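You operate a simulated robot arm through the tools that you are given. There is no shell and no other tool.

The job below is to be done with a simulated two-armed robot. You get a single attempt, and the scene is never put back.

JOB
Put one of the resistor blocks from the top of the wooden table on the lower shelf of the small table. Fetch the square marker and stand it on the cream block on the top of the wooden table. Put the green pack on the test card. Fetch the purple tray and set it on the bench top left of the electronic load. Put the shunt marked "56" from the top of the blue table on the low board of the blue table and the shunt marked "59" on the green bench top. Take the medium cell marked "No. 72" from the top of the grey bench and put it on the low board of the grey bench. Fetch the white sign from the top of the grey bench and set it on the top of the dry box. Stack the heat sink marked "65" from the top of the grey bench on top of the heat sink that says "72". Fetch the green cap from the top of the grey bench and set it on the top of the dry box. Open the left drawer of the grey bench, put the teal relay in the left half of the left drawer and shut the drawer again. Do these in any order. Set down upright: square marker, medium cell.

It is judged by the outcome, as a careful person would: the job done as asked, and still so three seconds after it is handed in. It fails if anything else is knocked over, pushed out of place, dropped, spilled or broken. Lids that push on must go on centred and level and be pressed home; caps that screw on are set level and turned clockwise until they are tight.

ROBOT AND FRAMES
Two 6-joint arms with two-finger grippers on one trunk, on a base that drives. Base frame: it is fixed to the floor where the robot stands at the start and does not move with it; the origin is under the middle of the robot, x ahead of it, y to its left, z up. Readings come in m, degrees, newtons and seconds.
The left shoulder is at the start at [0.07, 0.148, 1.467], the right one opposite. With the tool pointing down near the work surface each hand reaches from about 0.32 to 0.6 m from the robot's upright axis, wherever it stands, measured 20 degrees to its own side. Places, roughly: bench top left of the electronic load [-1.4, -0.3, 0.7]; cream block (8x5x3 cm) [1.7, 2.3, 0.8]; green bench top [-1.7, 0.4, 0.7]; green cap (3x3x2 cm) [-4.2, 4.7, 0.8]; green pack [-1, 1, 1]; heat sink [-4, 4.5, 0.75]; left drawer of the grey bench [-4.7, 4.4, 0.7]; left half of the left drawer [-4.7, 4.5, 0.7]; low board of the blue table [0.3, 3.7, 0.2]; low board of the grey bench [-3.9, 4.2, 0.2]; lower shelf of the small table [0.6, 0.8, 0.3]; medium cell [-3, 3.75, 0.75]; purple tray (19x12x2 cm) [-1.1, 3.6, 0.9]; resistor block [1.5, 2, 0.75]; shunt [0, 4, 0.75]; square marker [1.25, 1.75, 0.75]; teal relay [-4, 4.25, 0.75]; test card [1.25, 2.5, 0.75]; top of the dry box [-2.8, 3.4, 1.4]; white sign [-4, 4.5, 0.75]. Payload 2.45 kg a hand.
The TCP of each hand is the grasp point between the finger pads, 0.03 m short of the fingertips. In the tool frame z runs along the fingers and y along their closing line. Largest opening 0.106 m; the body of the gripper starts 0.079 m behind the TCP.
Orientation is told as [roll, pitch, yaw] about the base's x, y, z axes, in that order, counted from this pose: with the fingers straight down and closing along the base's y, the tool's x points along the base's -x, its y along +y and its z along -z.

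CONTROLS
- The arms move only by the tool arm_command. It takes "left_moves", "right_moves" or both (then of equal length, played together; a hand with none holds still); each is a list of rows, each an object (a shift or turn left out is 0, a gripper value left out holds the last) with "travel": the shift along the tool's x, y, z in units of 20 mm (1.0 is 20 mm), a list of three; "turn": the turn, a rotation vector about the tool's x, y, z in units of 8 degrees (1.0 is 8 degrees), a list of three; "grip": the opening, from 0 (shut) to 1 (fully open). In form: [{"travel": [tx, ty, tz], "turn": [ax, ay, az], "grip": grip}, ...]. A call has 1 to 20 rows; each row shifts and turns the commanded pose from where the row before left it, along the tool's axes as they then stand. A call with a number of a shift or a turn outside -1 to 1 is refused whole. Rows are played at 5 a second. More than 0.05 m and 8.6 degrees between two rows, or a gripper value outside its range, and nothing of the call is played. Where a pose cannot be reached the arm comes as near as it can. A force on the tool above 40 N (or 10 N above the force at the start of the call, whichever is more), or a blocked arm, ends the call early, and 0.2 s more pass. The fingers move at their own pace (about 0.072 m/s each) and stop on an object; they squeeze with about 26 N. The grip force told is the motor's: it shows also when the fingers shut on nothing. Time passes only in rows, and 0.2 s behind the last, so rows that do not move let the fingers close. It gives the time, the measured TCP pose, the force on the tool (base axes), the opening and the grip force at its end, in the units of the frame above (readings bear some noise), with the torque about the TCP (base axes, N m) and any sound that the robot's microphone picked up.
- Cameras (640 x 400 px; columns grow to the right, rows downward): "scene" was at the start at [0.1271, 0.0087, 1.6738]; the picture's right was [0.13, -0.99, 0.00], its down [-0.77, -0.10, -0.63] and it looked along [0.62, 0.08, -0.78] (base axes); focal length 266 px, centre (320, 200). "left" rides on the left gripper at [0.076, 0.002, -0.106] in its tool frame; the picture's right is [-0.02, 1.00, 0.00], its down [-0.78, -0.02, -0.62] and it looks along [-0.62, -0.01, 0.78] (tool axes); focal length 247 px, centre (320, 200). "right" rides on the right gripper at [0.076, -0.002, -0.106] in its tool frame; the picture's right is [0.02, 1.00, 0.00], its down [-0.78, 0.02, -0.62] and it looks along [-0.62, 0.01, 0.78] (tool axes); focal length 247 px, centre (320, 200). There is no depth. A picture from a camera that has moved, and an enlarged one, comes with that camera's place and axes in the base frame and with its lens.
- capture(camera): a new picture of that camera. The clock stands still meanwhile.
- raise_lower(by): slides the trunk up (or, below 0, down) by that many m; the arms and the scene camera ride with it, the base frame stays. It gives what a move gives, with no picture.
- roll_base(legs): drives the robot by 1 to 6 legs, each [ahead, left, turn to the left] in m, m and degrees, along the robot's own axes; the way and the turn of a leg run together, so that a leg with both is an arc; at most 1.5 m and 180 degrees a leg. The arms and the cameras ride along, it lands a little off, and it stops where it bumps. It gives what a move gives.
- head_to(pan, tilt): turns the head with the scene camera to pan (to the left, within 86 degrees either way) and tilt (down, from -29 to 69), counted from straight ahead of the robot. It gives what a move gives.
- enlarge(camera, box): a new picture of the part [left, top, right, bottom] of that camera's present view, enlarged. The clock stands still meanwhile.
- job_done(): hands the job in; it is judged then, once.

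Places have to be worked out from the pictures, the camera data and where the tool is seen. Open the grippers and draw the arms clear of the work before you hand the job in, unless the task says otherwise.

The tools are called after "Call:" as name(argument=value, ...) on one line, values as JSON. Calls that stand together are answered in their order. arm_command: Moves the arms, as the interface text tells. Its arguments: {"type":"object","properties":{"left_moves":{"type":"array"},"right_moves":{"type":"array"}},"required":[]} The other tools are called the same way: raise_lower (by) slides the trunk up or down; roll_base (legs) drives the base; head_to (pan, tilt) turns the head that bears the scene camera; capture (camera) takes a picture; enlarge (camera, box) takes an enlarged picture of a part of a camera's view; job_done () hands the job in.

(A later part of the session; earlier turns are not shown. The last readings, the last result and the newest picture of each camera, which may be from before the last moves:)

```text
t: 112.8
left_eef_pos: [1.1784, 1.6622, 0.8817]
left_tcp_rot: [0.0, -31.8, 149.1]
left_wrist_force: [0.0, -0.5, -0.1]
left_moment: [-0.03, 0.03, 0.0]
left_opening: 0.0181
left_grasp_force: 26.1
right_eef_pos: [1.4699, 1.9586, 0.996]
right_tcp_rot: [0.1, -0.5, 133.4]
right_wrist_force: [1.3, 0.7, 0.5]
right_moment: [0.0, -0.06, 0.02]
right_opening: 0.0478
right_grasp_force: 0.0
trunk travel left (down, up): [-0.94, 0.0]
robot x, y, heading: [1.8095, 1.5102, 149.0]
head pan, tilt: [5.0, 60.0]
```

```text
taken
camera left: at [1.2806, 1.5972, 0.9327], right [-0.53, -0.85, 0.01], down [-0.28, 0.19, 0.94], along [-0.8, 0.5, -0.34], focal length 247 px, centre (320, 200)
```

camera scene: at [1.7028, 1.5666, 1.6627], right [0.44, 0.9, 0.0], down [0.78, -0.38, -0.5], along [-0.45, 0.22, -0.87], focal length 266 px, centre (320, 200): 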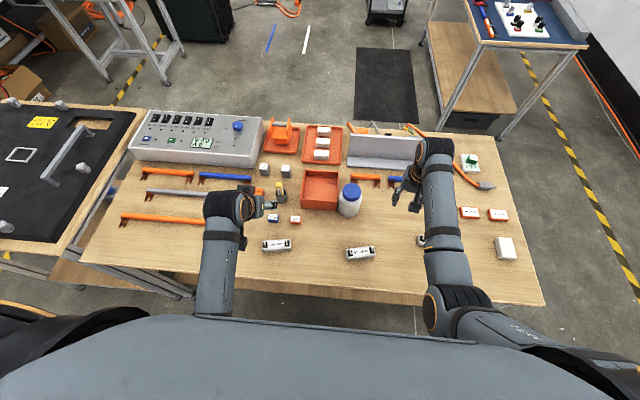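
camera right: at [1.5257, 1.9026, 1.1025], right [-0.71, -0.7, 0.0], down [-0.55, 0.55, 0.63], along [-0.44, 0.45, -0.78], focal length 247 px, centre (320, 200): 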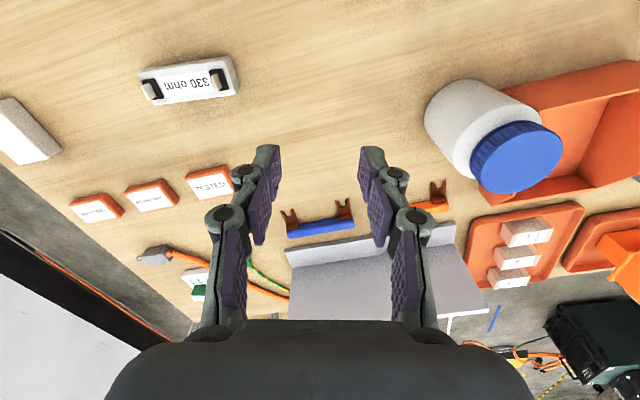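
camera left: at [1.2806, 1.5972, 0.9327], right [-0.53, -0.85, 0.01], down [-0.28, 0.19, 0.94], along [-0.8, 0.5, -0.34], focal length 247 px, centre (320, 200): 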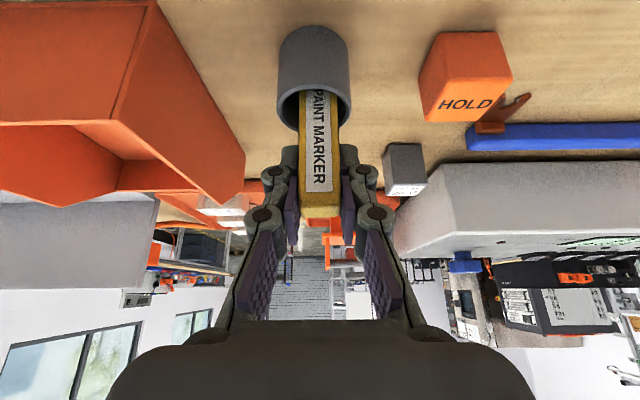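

Now the marker itself is gripped (18 mm). I lift it straight up out of the cup.

Call:
arm_command(left_moves=[{"travel": [-0.27, 0, -0.42]}, {"travel": [-0.27, 0, -0.42]}, {"travel": [-0.53, 0, -0.85]}, {"travel": [-0.53, 0, -0.85]}, {"travel": [-0.53, 0, -0.85]}, {"travel": [-0.53, 0, -0.85]}, {}])

Call:
capture(camera="left")

Call:
enlarge(camera="scene", box=[235, 140, 345, 225])

```text
t: 114.4
left_eef_pos: [1.1771, 1.6615, 0.983]
left_tcp_rot: [0.0, -31.8, 149.0]
left_wrist_force: [-0.5, -0.1, -0.8]
left_moment: [0.02, -0.02, 0.01]
left_opening: 0.0179
left_grasp_force: 25.4
right_eef_pos: [1.4712, 1.9582, 0.9974]
right_tcp_rot: [0.0, -0.5, 133.4]
right_wrist_force: [0.6, -0.5, -0.1]
right_moment: [0.01, -0.02, -0.03]
right_opening: 0.0477
right_grasp_force: 0.1
trunk travel left (down, up): [-0.94, 0.0]
robot x, y, heading: [1.8047, 1.5079, 148.9]
head pan, tilt: [5.0, 60.0]
```

```text
taken
camera left: at [1.2802, 1.5976, 1.0332], right [-0.53, -0.85, 0.01], down [-0.28, 0.19, 0.94], along [-0.8, 0.5, -0.34], focal length 247 px, centre (320, 200)
```

left: 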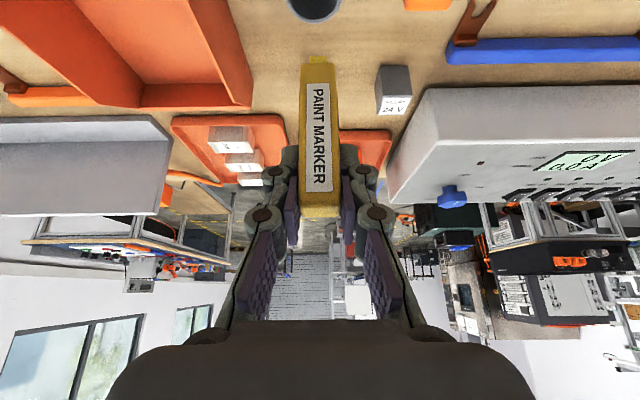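

```text
4.71 times, centred on (290, 182) of scene
camera zoom: at [1.7027, 1.5666, 1.6627], right [0.44, 0.9, 0.0], down [0.78, -0.38, -0.5], along [-0.45, 0.22, -0.87], focal length 1250 px, centre (461, 282)
```

zoom: 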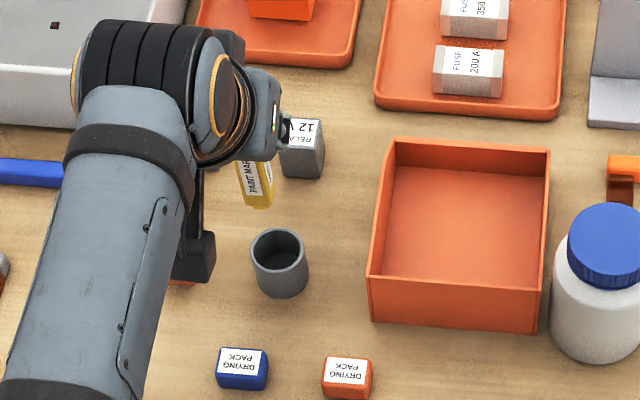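

The marker is out and the cup stands. I enlarge the marker's lower end to see its shape.

Call:
enlarge(camera="left", box=[270, 30, 380, 130])

Call:
enlarge(camera="scene", box=[270, 160, 300, 190])

```text
4.00 times, centred on (325, 80) of left
camera zoom: at [1.2802, 1.5976, 1.0332], right [-0.53, -0.85, 0.01], down [-0.28, 0.19, 0.94], along [-0.8, 0.5, -0.34], focal length 988 px, centre (300, 680)
```

zoom: 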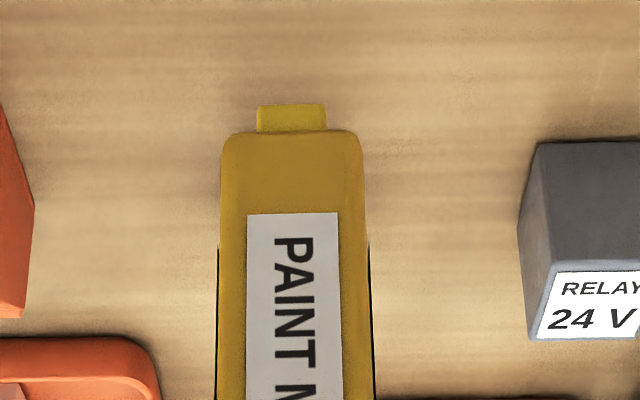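

```text
13.33 times, centred on (285, 175) of scene
camera zoom: at [1.7027, 1.5666, 1.6627], right [0.44, 0.9, 0.0], down [0.78, -0.38, -0.5], along [-0.45, 0.22, -0.87], focal length 3543 px, centre (787, 533)
```

zoom: 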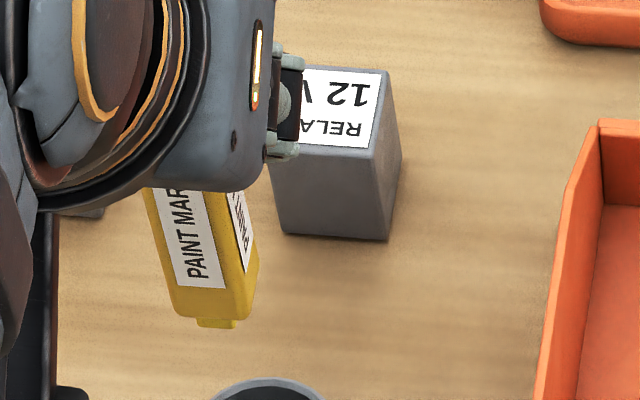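

The lower end has a small nub. I enlarge the other end as well to tell which end is the cap.

Call:
enlarge(camera="left", box=[280, 150, 360, 230])

Call:
enlarge(camera="left", box=[285, 40, 355, 90])

```text
5.00 times, centred on (320, 190) of left
camera zoom: at [1.2802, 1.5976, 1.0332], right [-0.53, -0.85, 0.01], down [-0.28, 0.19, 0.94], along [-0.8, 0.5, -0.34], focal length 1235 px, centre (320, 250)
```

zoom: 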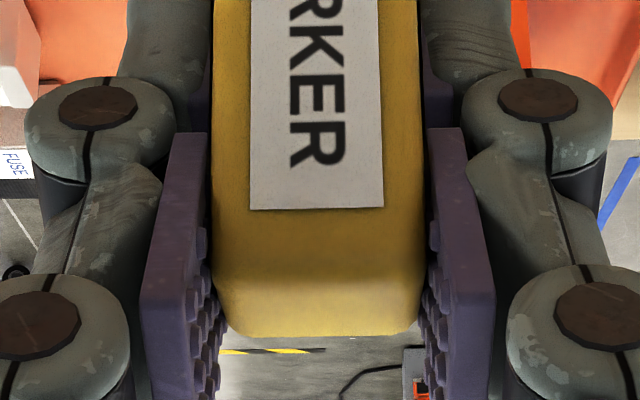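

```text
8.00 times, centred on (320, 65) of left
camera zoom: at [1.2802, 1.5976, 1.0332], right [-0.53, -0.85, 0.01], down [-0.28, 0.19, 0.94], along [-0.8, 0.5, -0.34], focal length 1976 px, centre (320, 1280)
```

zoom: 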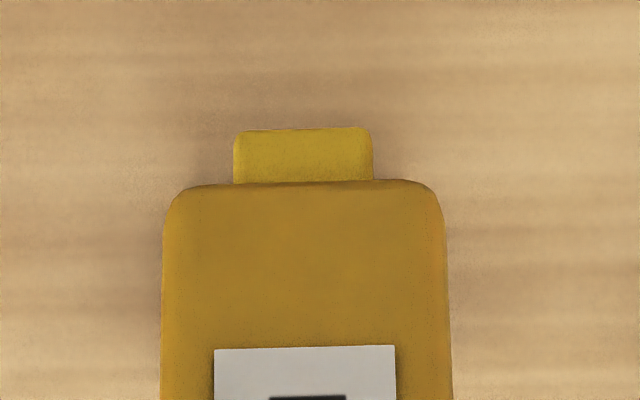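

The nub end looks like the marker's tip, with the flat base now on top, so I must decide which way is "upright". I look across the room at the grey bench to see how similar labelled objects (cells) stand there.

Call:
head_to(pan=5, tilt=10)

Call:
capture(camera="scene")

Call:
enlarge(camera="scene", box=[280, 160, 360, 210])

```text
t: 115.5
left_eef_pos: [1.1773, 1.6624, 0.9828]
left_tcp_rot: [0.0, -32.0, 149.0]
left_wrist_force: [0.4, -0.8, -0.1]
left_moment: [0.02, 0.01, 0.01]
left_opening: 0.0179
left_grasp_force: 26.4
right_eef_pos: [1.4697, 1.9585, 0.9962]
right_tcp_rot: [0.1, -0.5, 133.4]
right_wrist_force: [0.2, 0.4, -0.4]
right_moment: [-0.02, 0.05, -0.02]
right_opening: 0.0478
right_grasp_force: 0.2
trunk travel left (down, up): [-0.94, 0.0]
robot x, y, heading: [1.8029, 1.5114, 149.2]
head pan, tilt: [5.0, 10.0]
```

```text
taken
camera scene: at [1.6791, 1.5781, 1.737], right [0.44, 0.9, 0.0], down [0.16, -0.08, -0.98], along [-0.89, 0.43, -0.17], focal length 266 px, centre (320, 200)
```

scene: 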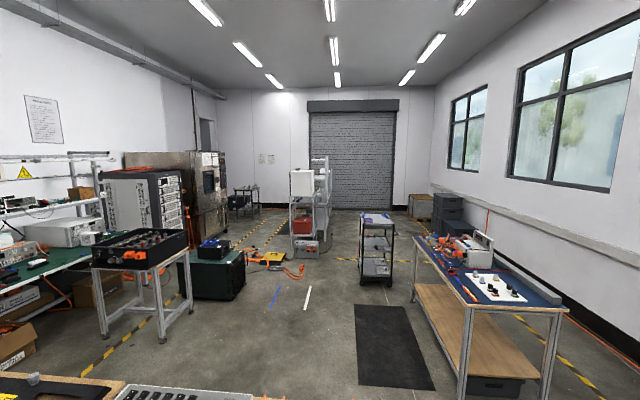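

```text
8.00 times, centred on (320, 185) of scene
camera zoom: at [1.6791, 1.5781, 1.737], right [0.44, 0.9, 0.0], down [0.16, -0.08, -0.98], along [-0.89, 0.43, -0.17], focal length 2126 px, centre (320, 320)
```

zoom: 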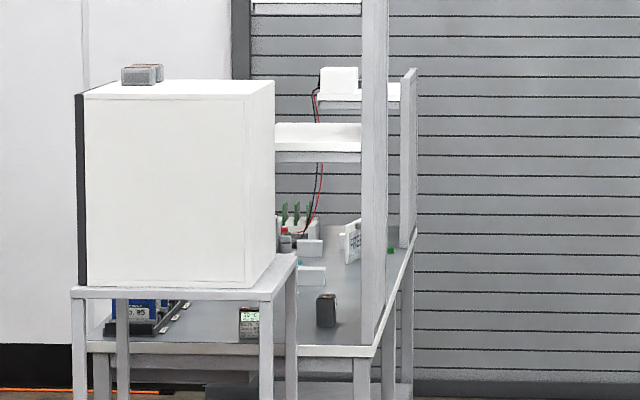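

From here the dry box hides part of the bench, but a dark block stands on its near end. I enlarge it as far as possible since it may be a cell.

Call:
enlarge(camera="scene", box=[306, 190, 330, 205])

Call:
enlarge(camera="scene", box=[290, 185, 314, 200])

```text
16.00 times, centred on (318, 198) of scene
camera zoom: at [1.6791, 1.5781, 1.737], right [0.44, 0.9, 0.0], down [0.16, -0.08, -0.98], along [-0.89, 0.43, -0.17], focal length 4252 px, centre (352, 240)
```

zoom: 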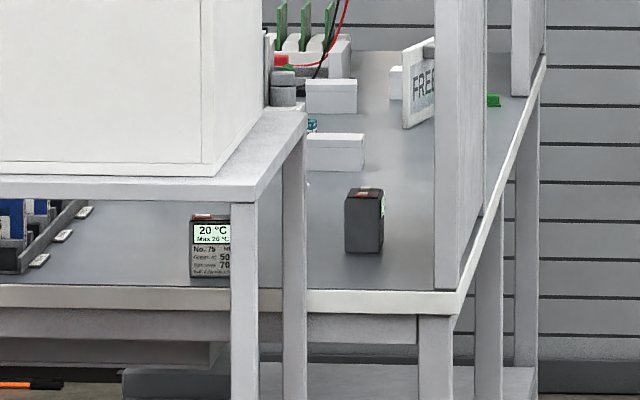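

```text
16.00 times, centred on (302, 192) of scene
camera zoom: at [1.6791, 1.5781, 1.737], right [0.44, 0.9, 0.0], down [0.16, -0.08, -0.98], along [-0.89, 0.43, -0.17], focal length 4252 px, centre (608, 320)
```

zoom: 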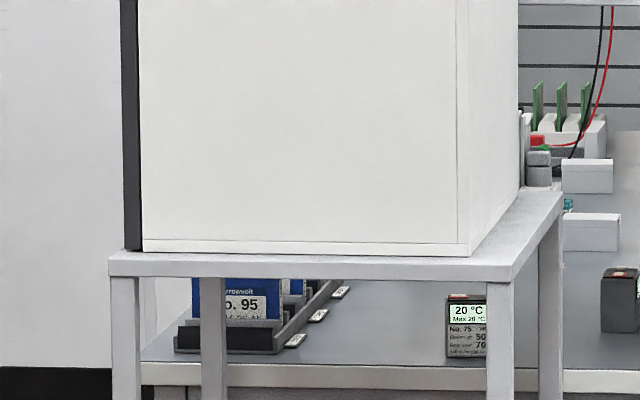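

The blocks on the grey bench are cells standing upright with labels. I enlarge this one further to read its number.

Call:
enlarge(camera="scene", box=[311, 195, 317, 201])

Call:
enlarge(camera="scene", box=[316, 193, 324, 201])

```text
16.00 times, centred on (314, 198) of scene
camera zoom: at [1.6791, 1.5781, 1.737], right [0.44, 0.9, 0.0], down [0.16, -0.08, -0.98], along [-0.89, 0.43, -0.17], focal length 4252 px, centre (416, 232)
```

zoom: 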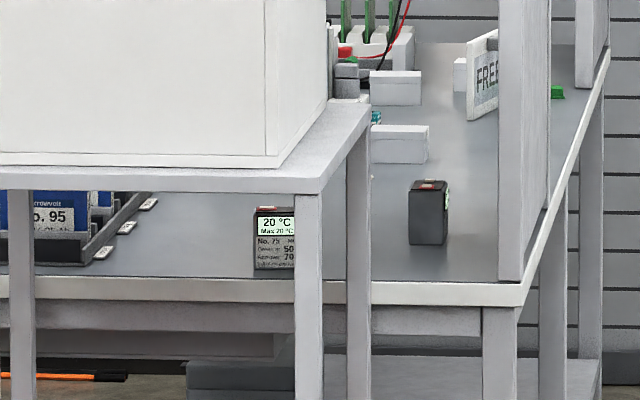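

```text
16.00 times, centred on (320, 197) of scene
camera zoom: at [1.6791, 1.5781, 1.737], right [0.44, 0.9, 0.0], down [0.16, -0.08, -0.98], along [-0.89, 0.43, -0.17], focal length 4252 px, centre (320, 248)
```

zoom: 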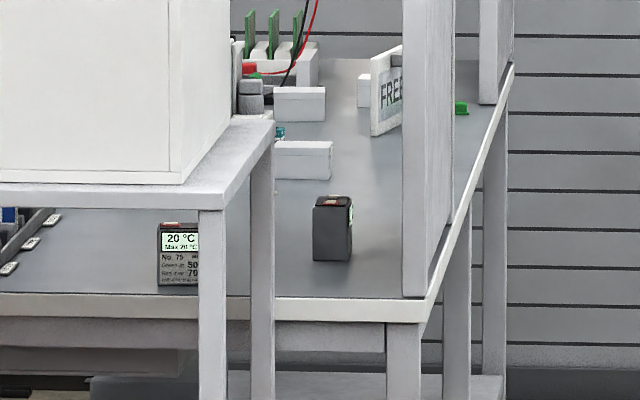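

Those are temperature loggers, so no evidence from here. I put the marker back into its cup for now (reverse of the lift) and will decide after seeing how the medium cell stands; next comes the resistor block.

Call:
arm_command(left_moves=[{"travel": [0.53, 0, 0.85]}, {"travel": [0.53, 0, 0.85]}, {"travel": [0.53, 0, 0.85]}, {"travel": [0.53, 0, 0.85]}, {"travel": [0.27, 0, 0.42]}, {"travel": [0.24, 0, 0.38]}, {}])

Call:
capture(camera="left")

```text
t: 117.2
left_eef_pos: [1.178, 1.6622, 0.884]
left_tcp_rot: [0.1, -32.0, 149.1]
left_wrist_force: [0.7, -0.1, -0.8]
left_moment: [0.0, 0.02, -0.02]
left_opening: 0.0181
left_grasp_force: 26.0
right_eef_pos: [1.4708, 1.959, 0.995]
right_tcp_rot: [0.1, -0.5, 133.4]
right_wrist_force: [-0.5, -0.6, 0.0]
right_moment: [-0.03, -0.01, 0.01]
right_opening: 0.0476
right_grasp_force: 0.1
trunk travel left (down, up): [-0.94, 0.0]
robot x, y, heading: [1.8047, 1.5126, 149.0]
head pan, tilt: [5.0, 10.0]
```

```text
taken
camera left: at [1.2804, 1.5976, 0.9344], right [-0.53, -0.85, 0.01], down [-0.28, 0.19, 0.94], along [-0.8, 0.5, -0.34], focal length 247 px, centre (320, 200)
```

left: 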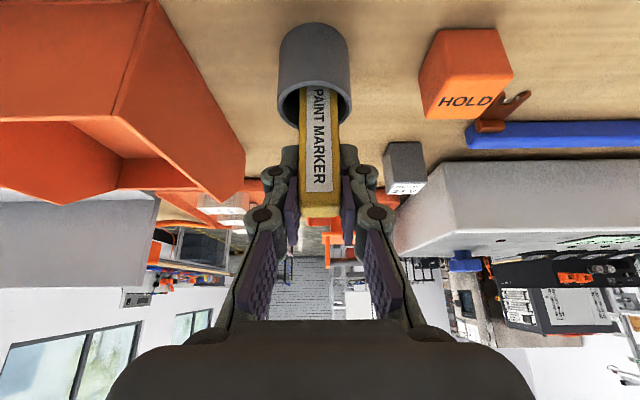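

The marker is back in the cup. I release it and retract the left hand along its tool axis, then bring it level again.

Call:
arm_command(left_moves=[{"travel": [0.05, 0, 0.085]}, {"grip": 0.45}, {"grip": 0.45}, {"grip": 0.45}, {"travel": [-0.53, 0, -0.85]}, {"travel": [-0.53, 0, -0.85]}, {"travel": [0, 0, -1]}, {"travel": [0, 0, -1]}, {"travel": [0, 0, -1]}, {"travel": [0, 0, -1]}, {"travel": [0, 0, -1]}, {"travel": [0, 0, -1]}, {"turn": [0, 1, 0]}, {"turn": [0, 1, 0]}, {"turn": [0, 1, 0]}, {"turn": [0, 1, 0]}, {"travel": [1, 0, 0]}, {"travel": [1, 0, 0]}, {"travel": [1, 0, 0]}])

Call:
head_to(pan=0, tilt=62)

Call:
enlarge(camera="scene", box=[240, 140, 400, 260])

Call:
capture(camera="left")

```text
t: 121.2
left_eef_pos: [1.2837, 1.6007, 1.023]
left_tcp_rot: [0.0, 0.1, 148.9]
left_wrist_force: [-0.1, -0.4, -0.4]
left_moment: [0.04, 0.03, 0.0]
left_opening: 0.0477
left_grasp_force: 0.0
right_eef_pos: [1.471, 1.959, 0.9962]
right_tcp_rot: [0.0, -0.5, 133.3]
right_wrist_force: [0.3, -0.7, 0.4]
right_moment: [0.01, 0.02, 0.0]
right_opening: 0.0483
right_grasp_force: 0.0
trunk travel left (down, up): [-0.94, 0.0]
robot x, y, heading: [1.7995, 1.5119, 148.7]
head pan, tilt: [5.0, 10.0]
```

```text
t: 122.4
left_eef_pos: [1.2843, 1.6001, 1.0227]
left_tcp_rot: [0.0, 0.1, 149.0]
left_wrist_force: [0.6, -0.6, -0.5]
left_moment: [0.03, 0.01, 0.0]
left_opening: 0.0476
left_grasp_force: 0.1
right_eef_pos: [1.4698, 1.9586, 0.9955]
right_tcp_rot: [0.0, -0.5, 133.4]
right_wrist_force: [0.2, -0.7, 0.3]
right_moment: [0.0, -0.02, -0.02]
right_opening: 0.048
right_grasp_force: 0.0
trunk travel left (down, up): [-0.94, 0.0]
robot x, y, heading: [1.8064, 1.5121, 149.2]
head pan, tilt: [0.0, 62.0]
```

```text
3.33 times, centred on (320, 200) of scene
camera zoom: at [1.7076, 1.5705, 1.6605], right [0.51, 0.86, 0.0], down [0.76, -0.45, -0.47], along [-0.4, 0.24, -0.88], focal length 886 px, centre (320, 200)
```

zoom: 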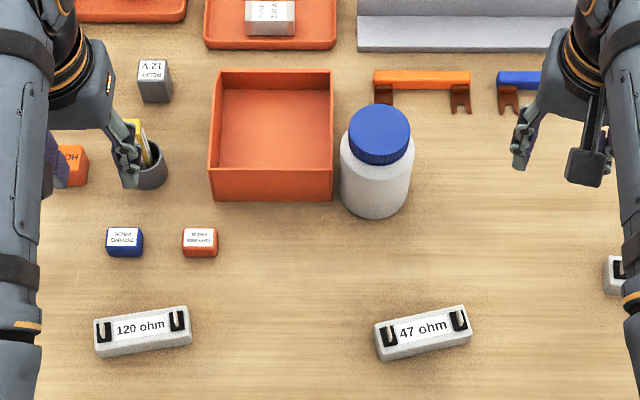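

```text
taken
camera left: at [1.3478, 1.5583, 1.1302], right [-0.53, -0.85, 0.0], down [-0.66, 0.42, 0.62], along [-0.52, 0.33, -0.78], focal length 247 px, centre (320, 200)
```

left: 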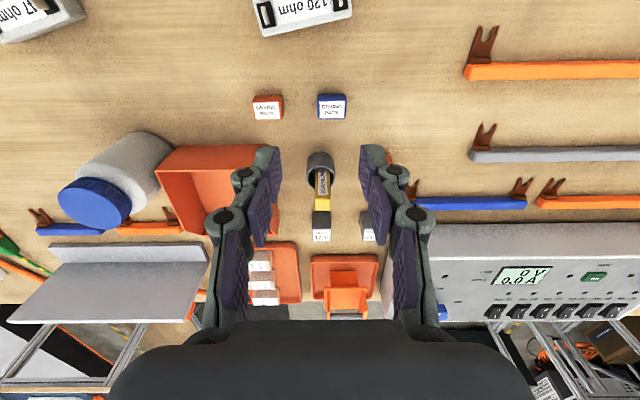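

The marker stands safely in its cup. I move the right hand over the "47 ohm" block at about (1.501, 1.814) and rotate it to yaw ≈72.6° so it can grip across the block's width.

Call:
arm_command(right_moves=[{"travel": [0.9, 0.55, 0]}, {"travel": [0.9, 0.55, 0]}, {"travel": [0.9, 0.55, 0]}, {"travel": [0.9, 0.55, 0]}, {"travel": [0.9, 0.54, 0]}, {"travel": [0.9, 0.54, 0]}, {"travel": [0.91, 0.54, 0]}, {"turn": [0, 0, 0.95], "grip": 0.6}, {"turn": [0, 0, 0.95]}, {"turn": [0, 0, 0.95]}, {"turn": [0, 0, 0.95]}, {"turn": [0, 0, 0.95]}, {"turn": [0, 0, 0.95]}, {"turn": [0, 0, 0.95]}, {"turn": [0, 0, 0.95]}, {}])

Call:
capture(camera="right")

Call:
enlarge(camera="scene", box=[270, 180, 430, 300])

```text
t: 123.9
left_eef_pos: [1.2848, 1.5992, 1.023]
left_tcp_rot: [-0.1, 0.1, 149.0]
left_wrist_force: [0.1, -0.1, 0.0]
left_moment: [0.03, 0.02, 0.0]
left_opening: 0.0476
left_grasp_force: 0.1
right_eef_pos: [1.5373, 1.9065, 0.9896]
right_tcp_rot: [-9.7, -4.2, 133.7]
right_wrist_force: [-0.5, 0.2, 0.3]
right_moment: [0.0, -0.01, -0.01]
right_opening: 0.0475
right_grasp_force: 0.1
right hand out of reach, approached as far as the arm can: row 7
trunk travel left (down, up): [-0.94, 0.0]
robot x, y, heading: [1.8011, 1.5111, 148.9]
head pan, tilt: [0.0, 62.0]
stopped in row 7 (right hand): the arm was blocked; the commanded pose is now the measured one
```

```text
taken
camera right: at [1.585, 1.8335, 1.0898], right [-0.71, -0.69, -0.17], down [-0.6, 0.45, 0.66], along [-0.38, 0.57, -0.73], focal length 247 px, centre (320, 200)
```

right: 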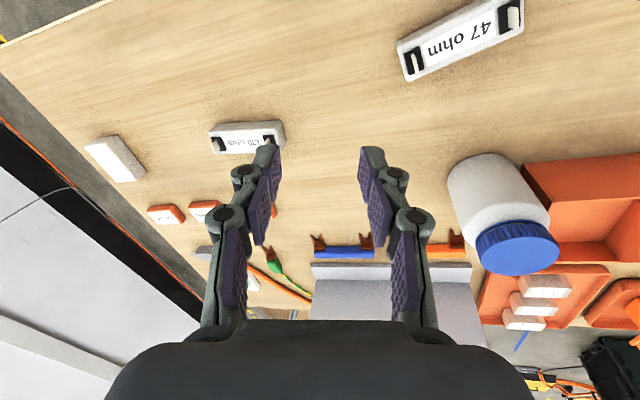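

```text
3.33 times, centred on (350, 240) of scene
camera zoom: at [1.7084, 1.5697, 1.6605], right [0.52, 0.86, 0.0], down [0.76, -0.45, -0.47], along [-0.4, 0.24, -0.88], focal length 886 px, centre (220, 67)
```

zoom: 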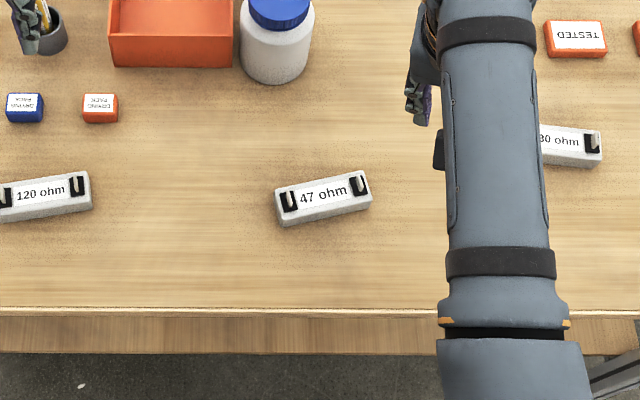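

The right hand again hit its inner limit (about 20° to its own side). I shift the base slightly so the block lies properly in the right hand's zone, then level the tool and rotate it.

Call:
roll_base(legs=[[-0.057, 0.066, 0]])

Call:
arm_command(right_moves=[{"turn": [-0.6, 0, 0]}, {"turn": [-0.61, 0, 0]}, {"turn": [0, 0.52, 0], "travel": [0, 0, 0.5], "grip": 0.6}, {"travel": [0, 0, 1]}, {"turn": [0, 0, 0.95]}, {"turn": [0, 0, 0.95]}, {"turn": [0, 0, 0.95]}, {"turn": [0, 0, 0.95]}, {"turn": [0, 0, 0.95]}, {"turn": [0, 0, 0.95]}, {"turn": [0, 0, 0.95]}, {"turn": [0, 0, 0.95]}, {}])

Call:
capture(camera="right")

Call:
enlarge(camera="scene", box=[290, 180, 450, 300])

```text
t: 125.0
left_eef_pos: [1.2967, 1.5179, 1.0222]
left_tcp_rot: [0.2, 0.2, 149.1]
left_wrist_force: [-0.2, 1.1, -0.7]
left_moment: [-0.05, -0.03, 0.02]
left_opening: 0.0479
left_grasp_force: 0.0
right_eef_pos: [1.5502, 1.8266, 0.9879]
right_tcp_rot: [-9.7, -4.0, 133.7]
right_wrist_force: [-0.7, -0.1, 0.2]
right_moment: [-0.04, 0.0, 0.04]
right_opening: 0.0477
right_grasp_force: 0.0
trunk travel left (down, up): [-0.94, 0.0]
robot x, y, heading: [1.8177, 1.4308, 148.8]
head pan, tilt: [0.0, 62.0]
```

```text
t: 127.8
left_eef_pos: [1.2977, 1.5161, 1.0226]
left_tcp_rot: [-0.2, 0.1, 149.0]
left_wrist_force: [-0.3, 0.6, 0.1]
left_moment: [0.01, -0.01, -0.01]
left_opening: 0.0476
left_grasp_force: 0.0
right_eef_pos: [1.5491, 1.8239, 0.9595]
right_tcp_rot: [0.0, 0.0, 72.8]
right_wrist_force: [-0.3, -0.3, 0.4]
right_moment: [-0.01, -0.04, -0.03]
right_opening: 0.0637
right_grasp_force: 0.1
trunk travel left (down, up): [-0.94, 0.0]
robot x, y, heading: [1.8163, 1.4279, 149.0]
head pan, tilt: [0.0, 62.0]
```

```text
taken
camera right: at [1.5301, 1.7483, 1.0672], right [-0.96, 0.28, 0.0], down [0.22, 0.75, 0.62], along [0.17, 0.6, -0.78], focal length 247 px, centre (320, 200)
```

right: 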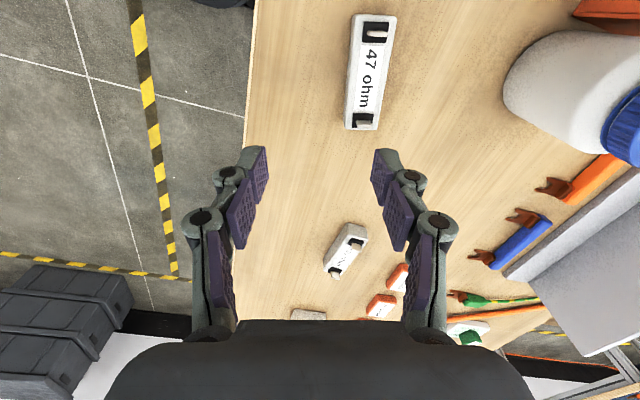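

```text
3.33 times, centred on (370, 240) of scene
camera zoom: at [1.7212, 1.4856, 1.6604], right [0.51, 0.86, 0.0], down [0.76, -0.45, -0.47], along [-0.4, 0.24, -0.88], focal length 886 px, centre (153, 67)
```

zoom: 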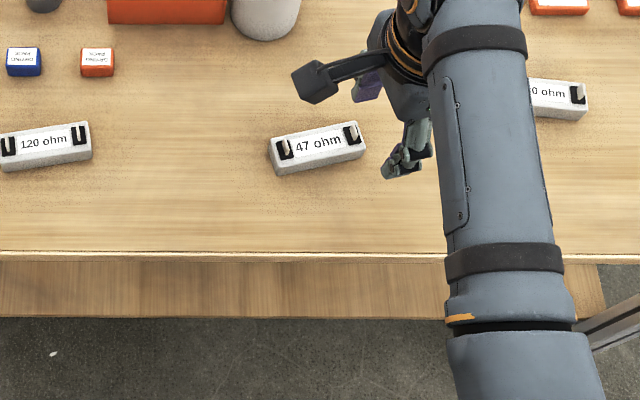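

The block centre is (1.502, 1.814), axis ≈71.5°. I move over it and descend to about z=0.85.

Call:
arm_command(right_moves=[{"travel": [0.6, 1, 0], "turn": [0, 0, 0.12]}, {"travel": [0.55, 1, 0]}, {"travel": [0, 0.1, 1]}, {"travel": [0, 0, 1]}, {"travel": [0, 0, 1]}, {"travel": [0, 0, 1]}, {"travel": [0, 0, 1]}, {}])

Call:
capture(camera="right")

```text
t: 129.6
left_eef_pos: [1.2972, 1.5147, 1.0223]
left_tcp_rot: [-0.2, 0.1, 149.0]
left_wrist_force: [-0.4, -0.4, 1.0]
left_moment: [-0.02, -0.01, -0.02]
left_opening: 0.048
left_grasp_force: 0.1
right_eef_pos: [1.5023, 1.8131, 0.8596]
right_tcp_rot: [0.1, 0.0, 72.0]
right_wrist_force: [-0.4, 0.3, 0.3]
right_moment: [0.03, -0.05, 0.0]
right_opening: 0.0636
right_grasp_force: 0.0
trunk travel left (down, up): [-0.94, 0.0]
robot x, y, heading: [1.8187, 1.428, 149.0]
head pan, tilt: [0.0, 62.0]
```

```text
taken
camera right: at [1.4818, 1.7387, 0.9666], right [-0.96, 0.29, 0.0], down [0.23, 0.75, 0.62], along [0.18, 0.6, -0.78], focal length 247 px, centre (320, 200)
```

right: 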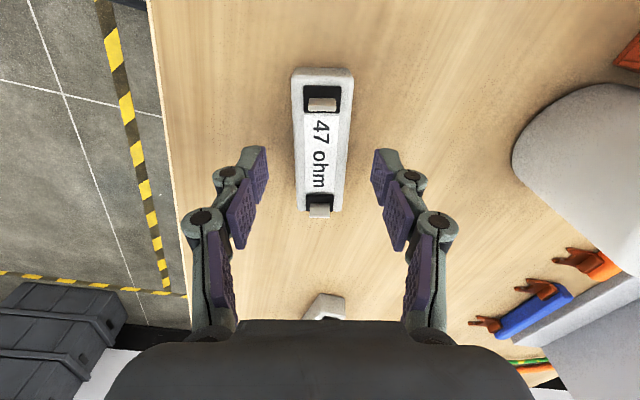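

The block is centred between the fingers. I descend until just above/at the table and close.

Call:
arm_command(right_moves=[{"travel": [0, 0, 0.5]}, {"travel": [0, 0, 0.4]}, {"travel": [0, 0, 0.2]}, {"travel": [0, 0, 0.15]}, {"travel": [0, 0, 0.15]}, {}])

```text
t: 131.0
left_eef_pos: [1.2982, 1.5144, 1.0225]
left_tcp_rot: [-0.1, 0.1, 149.1]
left_wrist_force: [-0.1, 0.3, -0.2]
left_moment: [0.01, 0.01, 0.02]
left_opening: 0.0476
left_grasp_force: 0.0
right_eef_pos: [1.5029, 1.8147, 0.8309]
right_tcp_rot: [0.0, 0.1, 71.9]
right_wrist_force: [0.9, 0.5, -0.3]
right_moment: [0.01, -0.03, 0.01]
right_opening: 0.0636
right_grasp_force: 0.1
trunk travel left (down, up): [-0.94, 0.0]
robot x, y, heading: [1.8152, 1.4264, 148.9]
head pan, tilt: [0.0, 62.0]
```

No contact yet at fingertip z≈0.80. I go lower in small steps.

Call:
arm_command(right_moves=[{"travel": [0, 0, 0.2]}, {"travel": [0, 0, 0.2]}, {"travel": [0, 0, 0.15]}, {"travel": [0, 0, 0.15]}, {"travel": [0, 0, 0.15]}, {}])

Call:
enlarge(camera="right", box=[220, 90, 420, 220])

```text
t: 132.0
left_eef_pos: [1.3042, 1.5108, 1.0285]
left_tcp_rot: [-0.2, -0.3, 148.9]
left_wrist_force: [0.1, -0.2, 0.4]
left_moment: [0.0, -0.02, 0.0]
left_opening: 0.0477
left_grasp_force: 0.1
right_eef_pos: [1.506, 1.8116, 0.8283]
right_tcp_rot: [0.4, -0.5, 71.9]
right_wrist_force: [29.6, -7.9, 65.0]
right_moment: [-1.17, -2.74, 0.15]
right_opening: 0.0537
right_grasp_force: 27.9
trunk travel left (down, up): [-0.94, 0.0]
robot x, y, heading: [1.82, 1.4236, 148.8]
head pan, tilt: [0.0, 62.0]
stopped in row 4 (right hand): the force on the tool passed its limit at 49 N (the readings are from after the stop); the commanded pose is now the measured one
```

```text
3.08 times, centred on (320, 155) of right
camera zoom: at [1.4853, 1.7369, 0.9346], right [-0.96, 0.29, 0.01], down [0.23, 0.74, 0.63], along [0.18, 0.6, -0.78], focal length 760 px, centre (320, 338)
```

zoom: 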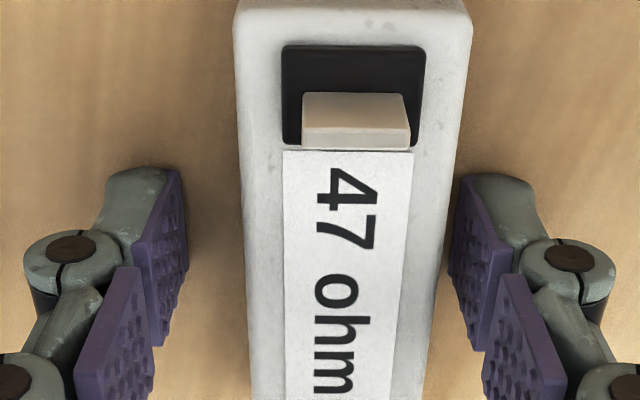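

Contact: the table top is at ≈0.80. I raise 4 mm and close on the block.

Call:
arm_command(right_moves=[{"travel": [0, 0, -0.25]}, {}, {"grip": 0}, {"grip": 0}, {"grip": 0}, {"grip": 0}])

Call:
arm_command(right_moves=[{"travel": [0, 0, -0.5]}, {"travel": [0, 0, -1]}, {"travel": [0, 0, -1]}, {"travel": [0, 0, -1]}, {"travel": [0, 0, -1]}, {"travel": [0, 0, -1]}, {}])

Call:
capture(camera="right")

Call:
capture(camera="scene")

```text
t: 133.4
left_eef_pos: [1.3022, 1.5128, 1.0249]
left_tcp_rot: [-0.3, -0.2, 149.1]
left_wrist_force: [0.8, -0.1, 0.1]
left_moment: [0.0, 0.05, 0.0]
left_opening: 0.0479
left_grasp_force: 0.1
right_eef_pos: [1.5013, 1.8157, 0.8306]
right_tcp_rot: [0.7, -0.3, 72.0]
right_wrist_force: [12.6, -1.8, 33.9]
right_moment: [-0.49, -0.94, 0.05]
right_opening: 0.0336
right_grasp_force: 25.8
trunk travel left (down, up): [-0.94, 0.0]
robot x, y, heading: [1.8202, 1.4257, 149.0]
head pan, tilt: [0.0, 62.0]
```

```text
t: 135.0
left_eef_pos: [1.2974, 1.516, 1.0231]
left_tcp_rot: [0.0, 0.1, 149.0]
left_wrist_force: [-0.8, 1.1, -0.5]
left_moment: [-0.02, 0.0, -0.01]
left_opening: 0.0478
left_grasp_force: 0.1
right_eef_pos: [1.5003, 1.8156, 0.9354]
right_tcp_rot: [0.3, -0.1, 72.0]
right_wrist_force: [0.1, -0.2, -2.1]
right_moment: [0.0, -0.01, -0.01]
right_opening: 0.0332
right_grasp_force: 26.2
trunk travel left (down, up): [-0.94, 0.0]
robot x, y, heading: [1.8176, 1.4305, 149.2]
head pan, tilt: [0.0, 62.0]
```

```text
taken
camera right: at [1.4797, 1.7398, 1.0431], right [-0.96, 0.29, 0.0], down [0.23, 0.75, 0.62], along [0.18, 0.6, -0.78], focal length 247 px, centre (320, 200)
```

right: 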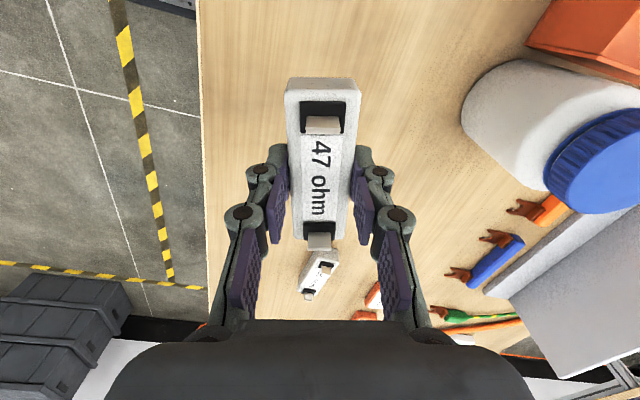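

```text
taken
camera scene: at [1.7204, 1.4865, 1.6603], right [0.52, 0.86, 0.0], down [0.76, -0.46, -0.47], along [-0.4, 0.24, -0.88], focal length 266 px, centre (320, 200)
```

scene: 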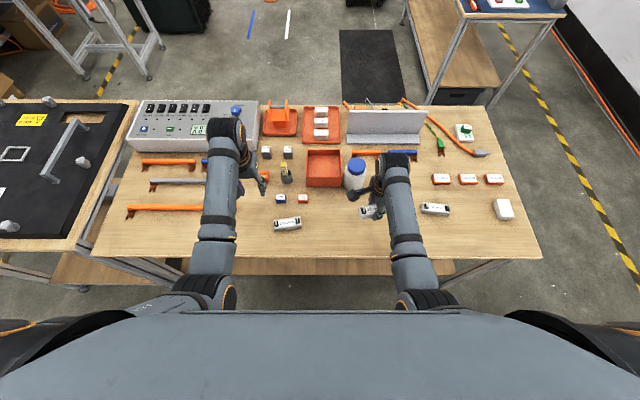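

The block is held. I back off and drive south along the tables to face the small table, then look at its lower shelf.

Call:
roll_base(legs=[[-0.3, 0, 0], [0, 1.25, 0]])

Call:
head_to(pan=0, tilt=45)

Call:
capture(camera="scene")

```text
t: 142.9
left_eef_pos: [0.9219, 0.2794, 1.0235]
left_tcp_rot: [0.0, 0.1, 149.8]
left_wrist_force: [-0.7, 0.5, 0.4]
left_moment: [0.01, -0.01, 0.02]
left_opening: 0.048
left_grasp_force: 0.0
right_eef_pos: [1.1202, 0.5803, 0.935]
right_tcp_rot: [0.3, -0.1, 72.7]
right_wrist_force: [-0.3, -0.5, -1.4]
right_moment: [0.0, 0.0, -0.01]
right_opening: 0.0334
right_grasp_force: 26.1
trunk travel left (down, up): [-0.94, 0.0]
robot x, y, heading: [1.4469, 0.1963, 149.7]
head pan, tilt: [0.0, 62.0]
```

```text
t: 143.7
left_eef_pos: [0.922, 0.2785, 1.0229]
left_tcp_rot: [-0.1, 0.2, 149.8]
left_wrist_force: [0.0, 0.5, -0.4]
left_moment: [-0.03, 0.0, 0.01]
left_opening: 0.0478
left_grasp_force: 0.1
right_eef_pos: [1.1211, 0.5797, 0.9356]
right_tcp_rot: [0.3, -0.1, 72.6]
right_wrist_force: [0.6, 0.7, -2.2]
right_moment: [-0.03, 0.01, 0.0]
right_opening: 0.0333
right_grasp_force: 26.2
trunk travel left (down, up): [-0.94, 0.0]
robot x, y, heading: [1.4464, 0.1944, 149.8]
head pan, tilt: [0.0, 45.0]
```

```text
taken
camera scene: at [1.3307, 0.2627, 1.6821], right [0.5, 0.86, 0.0], down [0.61, -0.36, -0.71], along [-0.61, 0.36, -0.71], focal length 266 px, centre (320, 200)
```

scene: 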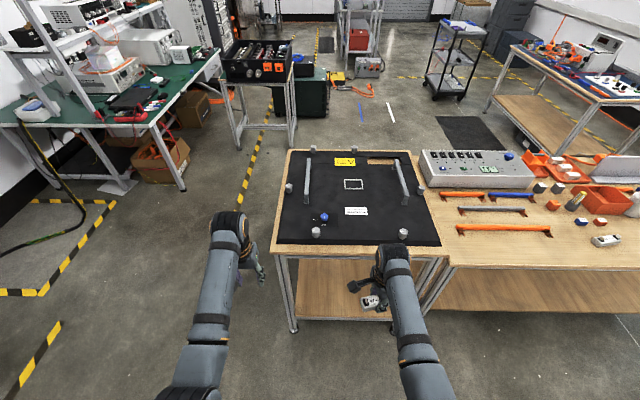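

I lower the trunk by 0.5 m here (hands are still clear of the table) to look at the shelf.

Call:
raise_lower(by=-0.5)

Call:
head_to(pan=0, tilt=40)

Call:
capture(camera="scene")

Call:
capture(camera="left")

```text
refused: -0.5 is not a number from -0.4 to 0.4
```

```text
t: 144.4
left_eef_pos: [0.9209, 0.279, 1.023]
left_tcp_rot: [-0.1, 0.2, 149.8]
left_wrist_force: [0.1, 0.7, -0.4]
left_moment: [-0.01, 0.01, 0.01]
left_opening: 0.0475
left_grasp_force: 0.0
right_eef_pos: [1.1195, 0.5805, 0.9363]
right_tcp_rot: [0.2, 0.0, 72.8]
right_wrist_force: [0.6, -0.3, -0.8]
right_moment: [-0.04, -0.01, 0.02]
right_opening: 0.0333
right_grasp_force: 26.1
trunk travel left (down, up): [-0.94, 0.0]
robot x, y, heading: [1.4427, 0.1968, 149.9]
head pan, tilt: [0.0, 40.0]
```

```text
taken
camera scene: at [1.3276, 0.2647, 1.6894], right [0.5, 0.86, 0.0], down [0.56, -0.32, -0.77], along [-0.66, 0.39, -0.64], focal length 266 px, centre (320, 200)
```

scene: 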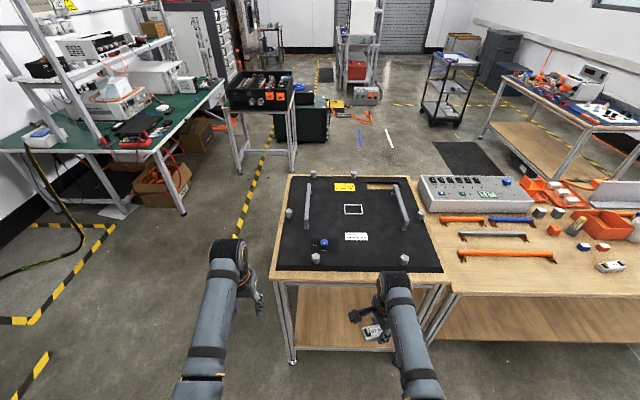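

```text
taken
camera left: at [0.9861, 0.2376, 1.1301], right [-0.52, -0.85, 0.0], down [-0.67, 0.41, 0.62], along [-0.53, 0.32, -0.78], focal length 247 px, centre (320, 200)
```

left: 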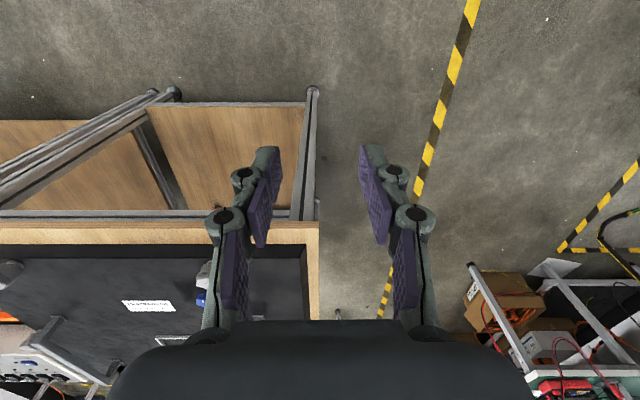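

The trunk moves at most 0.4 m per call. I lower by 0.4 and look at the shelf.

Call:
raise_lower(by=-0.4)

Call:
head_to(pan=0, tilt=40)

Call:
capture(camera="scene")

Call:
capture(camera="left")

```text
t: 148.2
left_eef_pos: [0.922, 0.2779, 0.6218]
left_tcp_rot: [-0.1, 0.1, 149.7]
left_wrist_force: [0.4, 0.1, -0.1]
left_moment: [0.02, -0.03, 0.0]
left_opening: 0.0479
left_grasp_force: 0.0
right_eef_pos: [1.1199, 0.5803, 0.5354]
right_tcp_rot: [0.3, -0.1, 72.7]
right_wrist_force: [-0.8, -0.6, -1.8]
right_moment: [0.0, -0.01, -0.01]
right_opening: 0.0334
right_grasp_force: 26.4
trunk travel left (down, up): [-0.54, 0.4]
robot x, y, heading: [1.4418, 0.1996, 149.6]
head pan, tilt: [0.0, 40.0]
```

```text
t: 148.8
left_eef_pos: [0.9233, 0.2789, 0.6238]
left_tcp_rot: [-0.1, 0.2, 149.8]
left_wrist_force: [-0.1, 0.0, 0.6]
left_moment: [0.01, 0.01, -0.02]
left_opening: 0.0476
left_grasp_force: 0.0
right_eef_pos: [1.1225, 0.58, 0.5359]
right_tcp_rot: [0.2, -0.1, 72.7]
right_wrist_force: [0.0, -0.1, -1.9]
right_moment: [0.0, 0.0, 0.03]
right_opening: 0.0331
right_grasp_force: 26.2
trunk travel left (down, up): [-0.54, 0.4]
robot x, y, heading: [1.4431, 0.1953, 149.8]
head pan, tilt: [0.0, 40.0]
```

```text
taken
camera scene: at [1.3277, 0.2648, 1.2894], right [0.5, 0.86, 0.0], down [0.56, -0.32, -0.77], along [-0.66, 0.39, -0.64], focal length 266 px, centre (320, 200)
```

scene: 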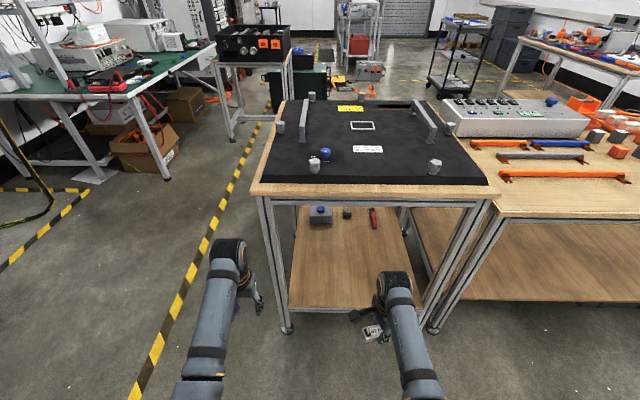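

```text
taken
camera left: at [0.9862, 0.2376, 0.7302], right [-0.52, -0.85, 0.0], down [-0.67, 0.41, 0.62], along [-0.53, 0.32, -0.78], focal length 247 px, centre (320, 200)
```

left: 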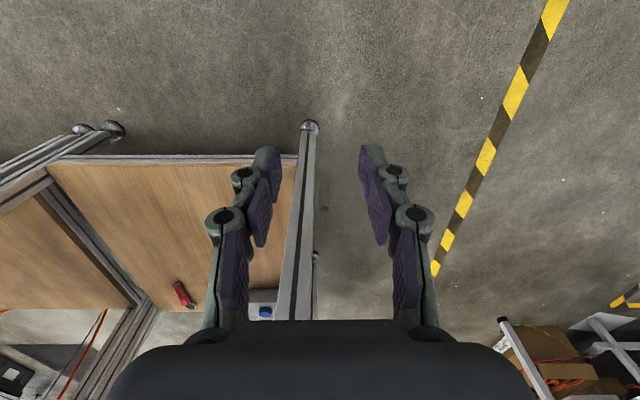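

The shelf surface is at z≈0.21–0.22, with free room near its front. I move the left hand outward to clear the table leg, then lower the trunk so the held block is just above shelf level.

Call:
arm_command(left_moves=[{"travel": [0.3, 1, 0]}, {"travel": [0.3, 1, 0]}, {"travel": [0.3, 1, 0]}, {"travel": [0.3, 1, 0]}, {"travel": [0.3, 1, 0]}, {"travel": [0.3, 1, 0]}, {"travel": [0.3, 1, 0]}, {"travel": [0.3, 1, 0]}])

Call:
raise_lower(by=-0.22)

Call:
head_to(pan=0, tilt=30)

Call:
capture(camera="scene")

Call:
capture(camera="right")

```text
t: 150.6
left_eef_pos: [0.884, 0.1159, 0.6234]
left_tcp_rot: [-0.1, 0.1, 149.7]
left_wrist_force: [-0.8, 0.2, 0.9]
left_moment: [0.03, -0.03, 0.03]
left_opening: 0.0478
left_grasp_force: 0.1
right_eef_pos: [1.1211, 0.5797, 0.536]
right_tcp_rot: [0.3, -0.2, 72.7]
right_wrist_force: [-0.7, 0.8, -2.6]
right_moment: [0.02, 0.0, 0.01]
right_opening: 0.0334
right_grasp_force: 25.7
trunk travel left (down, up): [-0.54, 0.4]
robot x, y, heading: [1.4429, 0.195, 149.6]
head pan, tilt: [0.0, 40.0]
```

```text
t: 152.9
left_eef_pos: [0.8823, 0.1154, 0.4032]
left_tcp_rot: [-0.1, 0.1, 149.9]
left_wrist_force: [-0.4, 0.5, -0.5]
left_moment: [-0.02, 0.0, -0.02]
left_opening: 0.0477
left_grasp_force: 0.0
right_eef_pos: [1.1201, 0.5799, 0.3159]
right_tcp_rot: [0.3, -0.2, 72.8]
right_wrist_force: [0.4, -0.2, -1.2]
right_moment: [0.0, -0.02, -0.01]
right_opening: 0.0332
right_grasp_force: 26.5
trunk travel left (down, up): [-0.32, 0.62]
robot x, y, heading: [1.4414, 0.1964, 149.9]
head pan, tilt: [0.0, 40.0]
```

```text
t: 153.7
left_eef_pos: [0.8835, 0.117, 0.4039]
left_tcp_rot: [0.0, 0.1, 149.7]
left_wrist_force: [0.0, -0.2, 0.2]
left_moment: [0.0, 0.0, 0.02]
left_opening: 0.0477
left_grasp_force: 0.1
right_eef_pos: [1.1216, 0.5789, 0.3162]
right_tcp_rot: [0.4, -0.1, 72.6]
right_wrist_force: [-0.1, -1.1, -0.1]
right_moment: [0.03, -0.01, 0.0]
right_opening: 0.0333
right_grasp_force: 26.3
trunk travel left (down, up): [-0.32, 0.62]
robot x, y, heading: [1.443, 0.1961, 149.8]
head pan, tilt: [0.0, 30.0]
```

```text
taken
camera scene: at [1.3231, 0.2674, 1.0847], right [0.5, 0.86, 0.0], down [0.43, -0.25, -0.87], along [-0.75, 0.44, -0.5], focal length 266 px, centre (320, 200)
```

scene: 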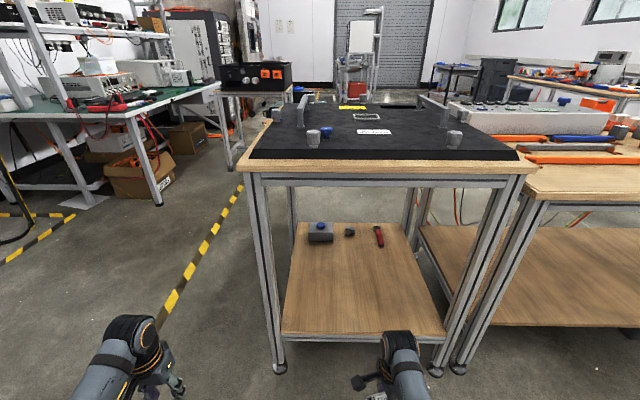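

```text
taken
camera right: at [1.1012, 0.5047, 0.4232], right [-0.96, 0.28, 0.01], down [0.22, 0.75, 0.62], along [0.17, 0.6, -0.78], focal length 247 px, centre (320, 200)
```

right: 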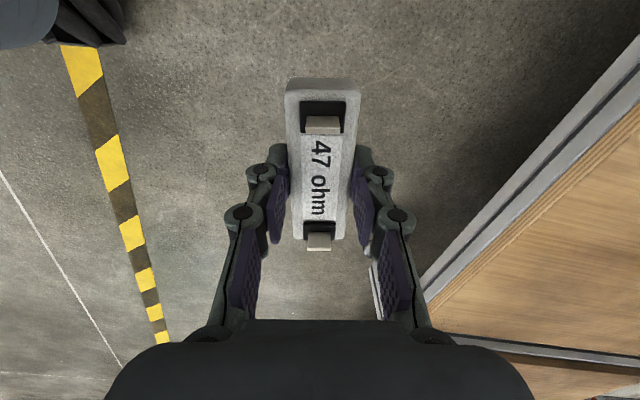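

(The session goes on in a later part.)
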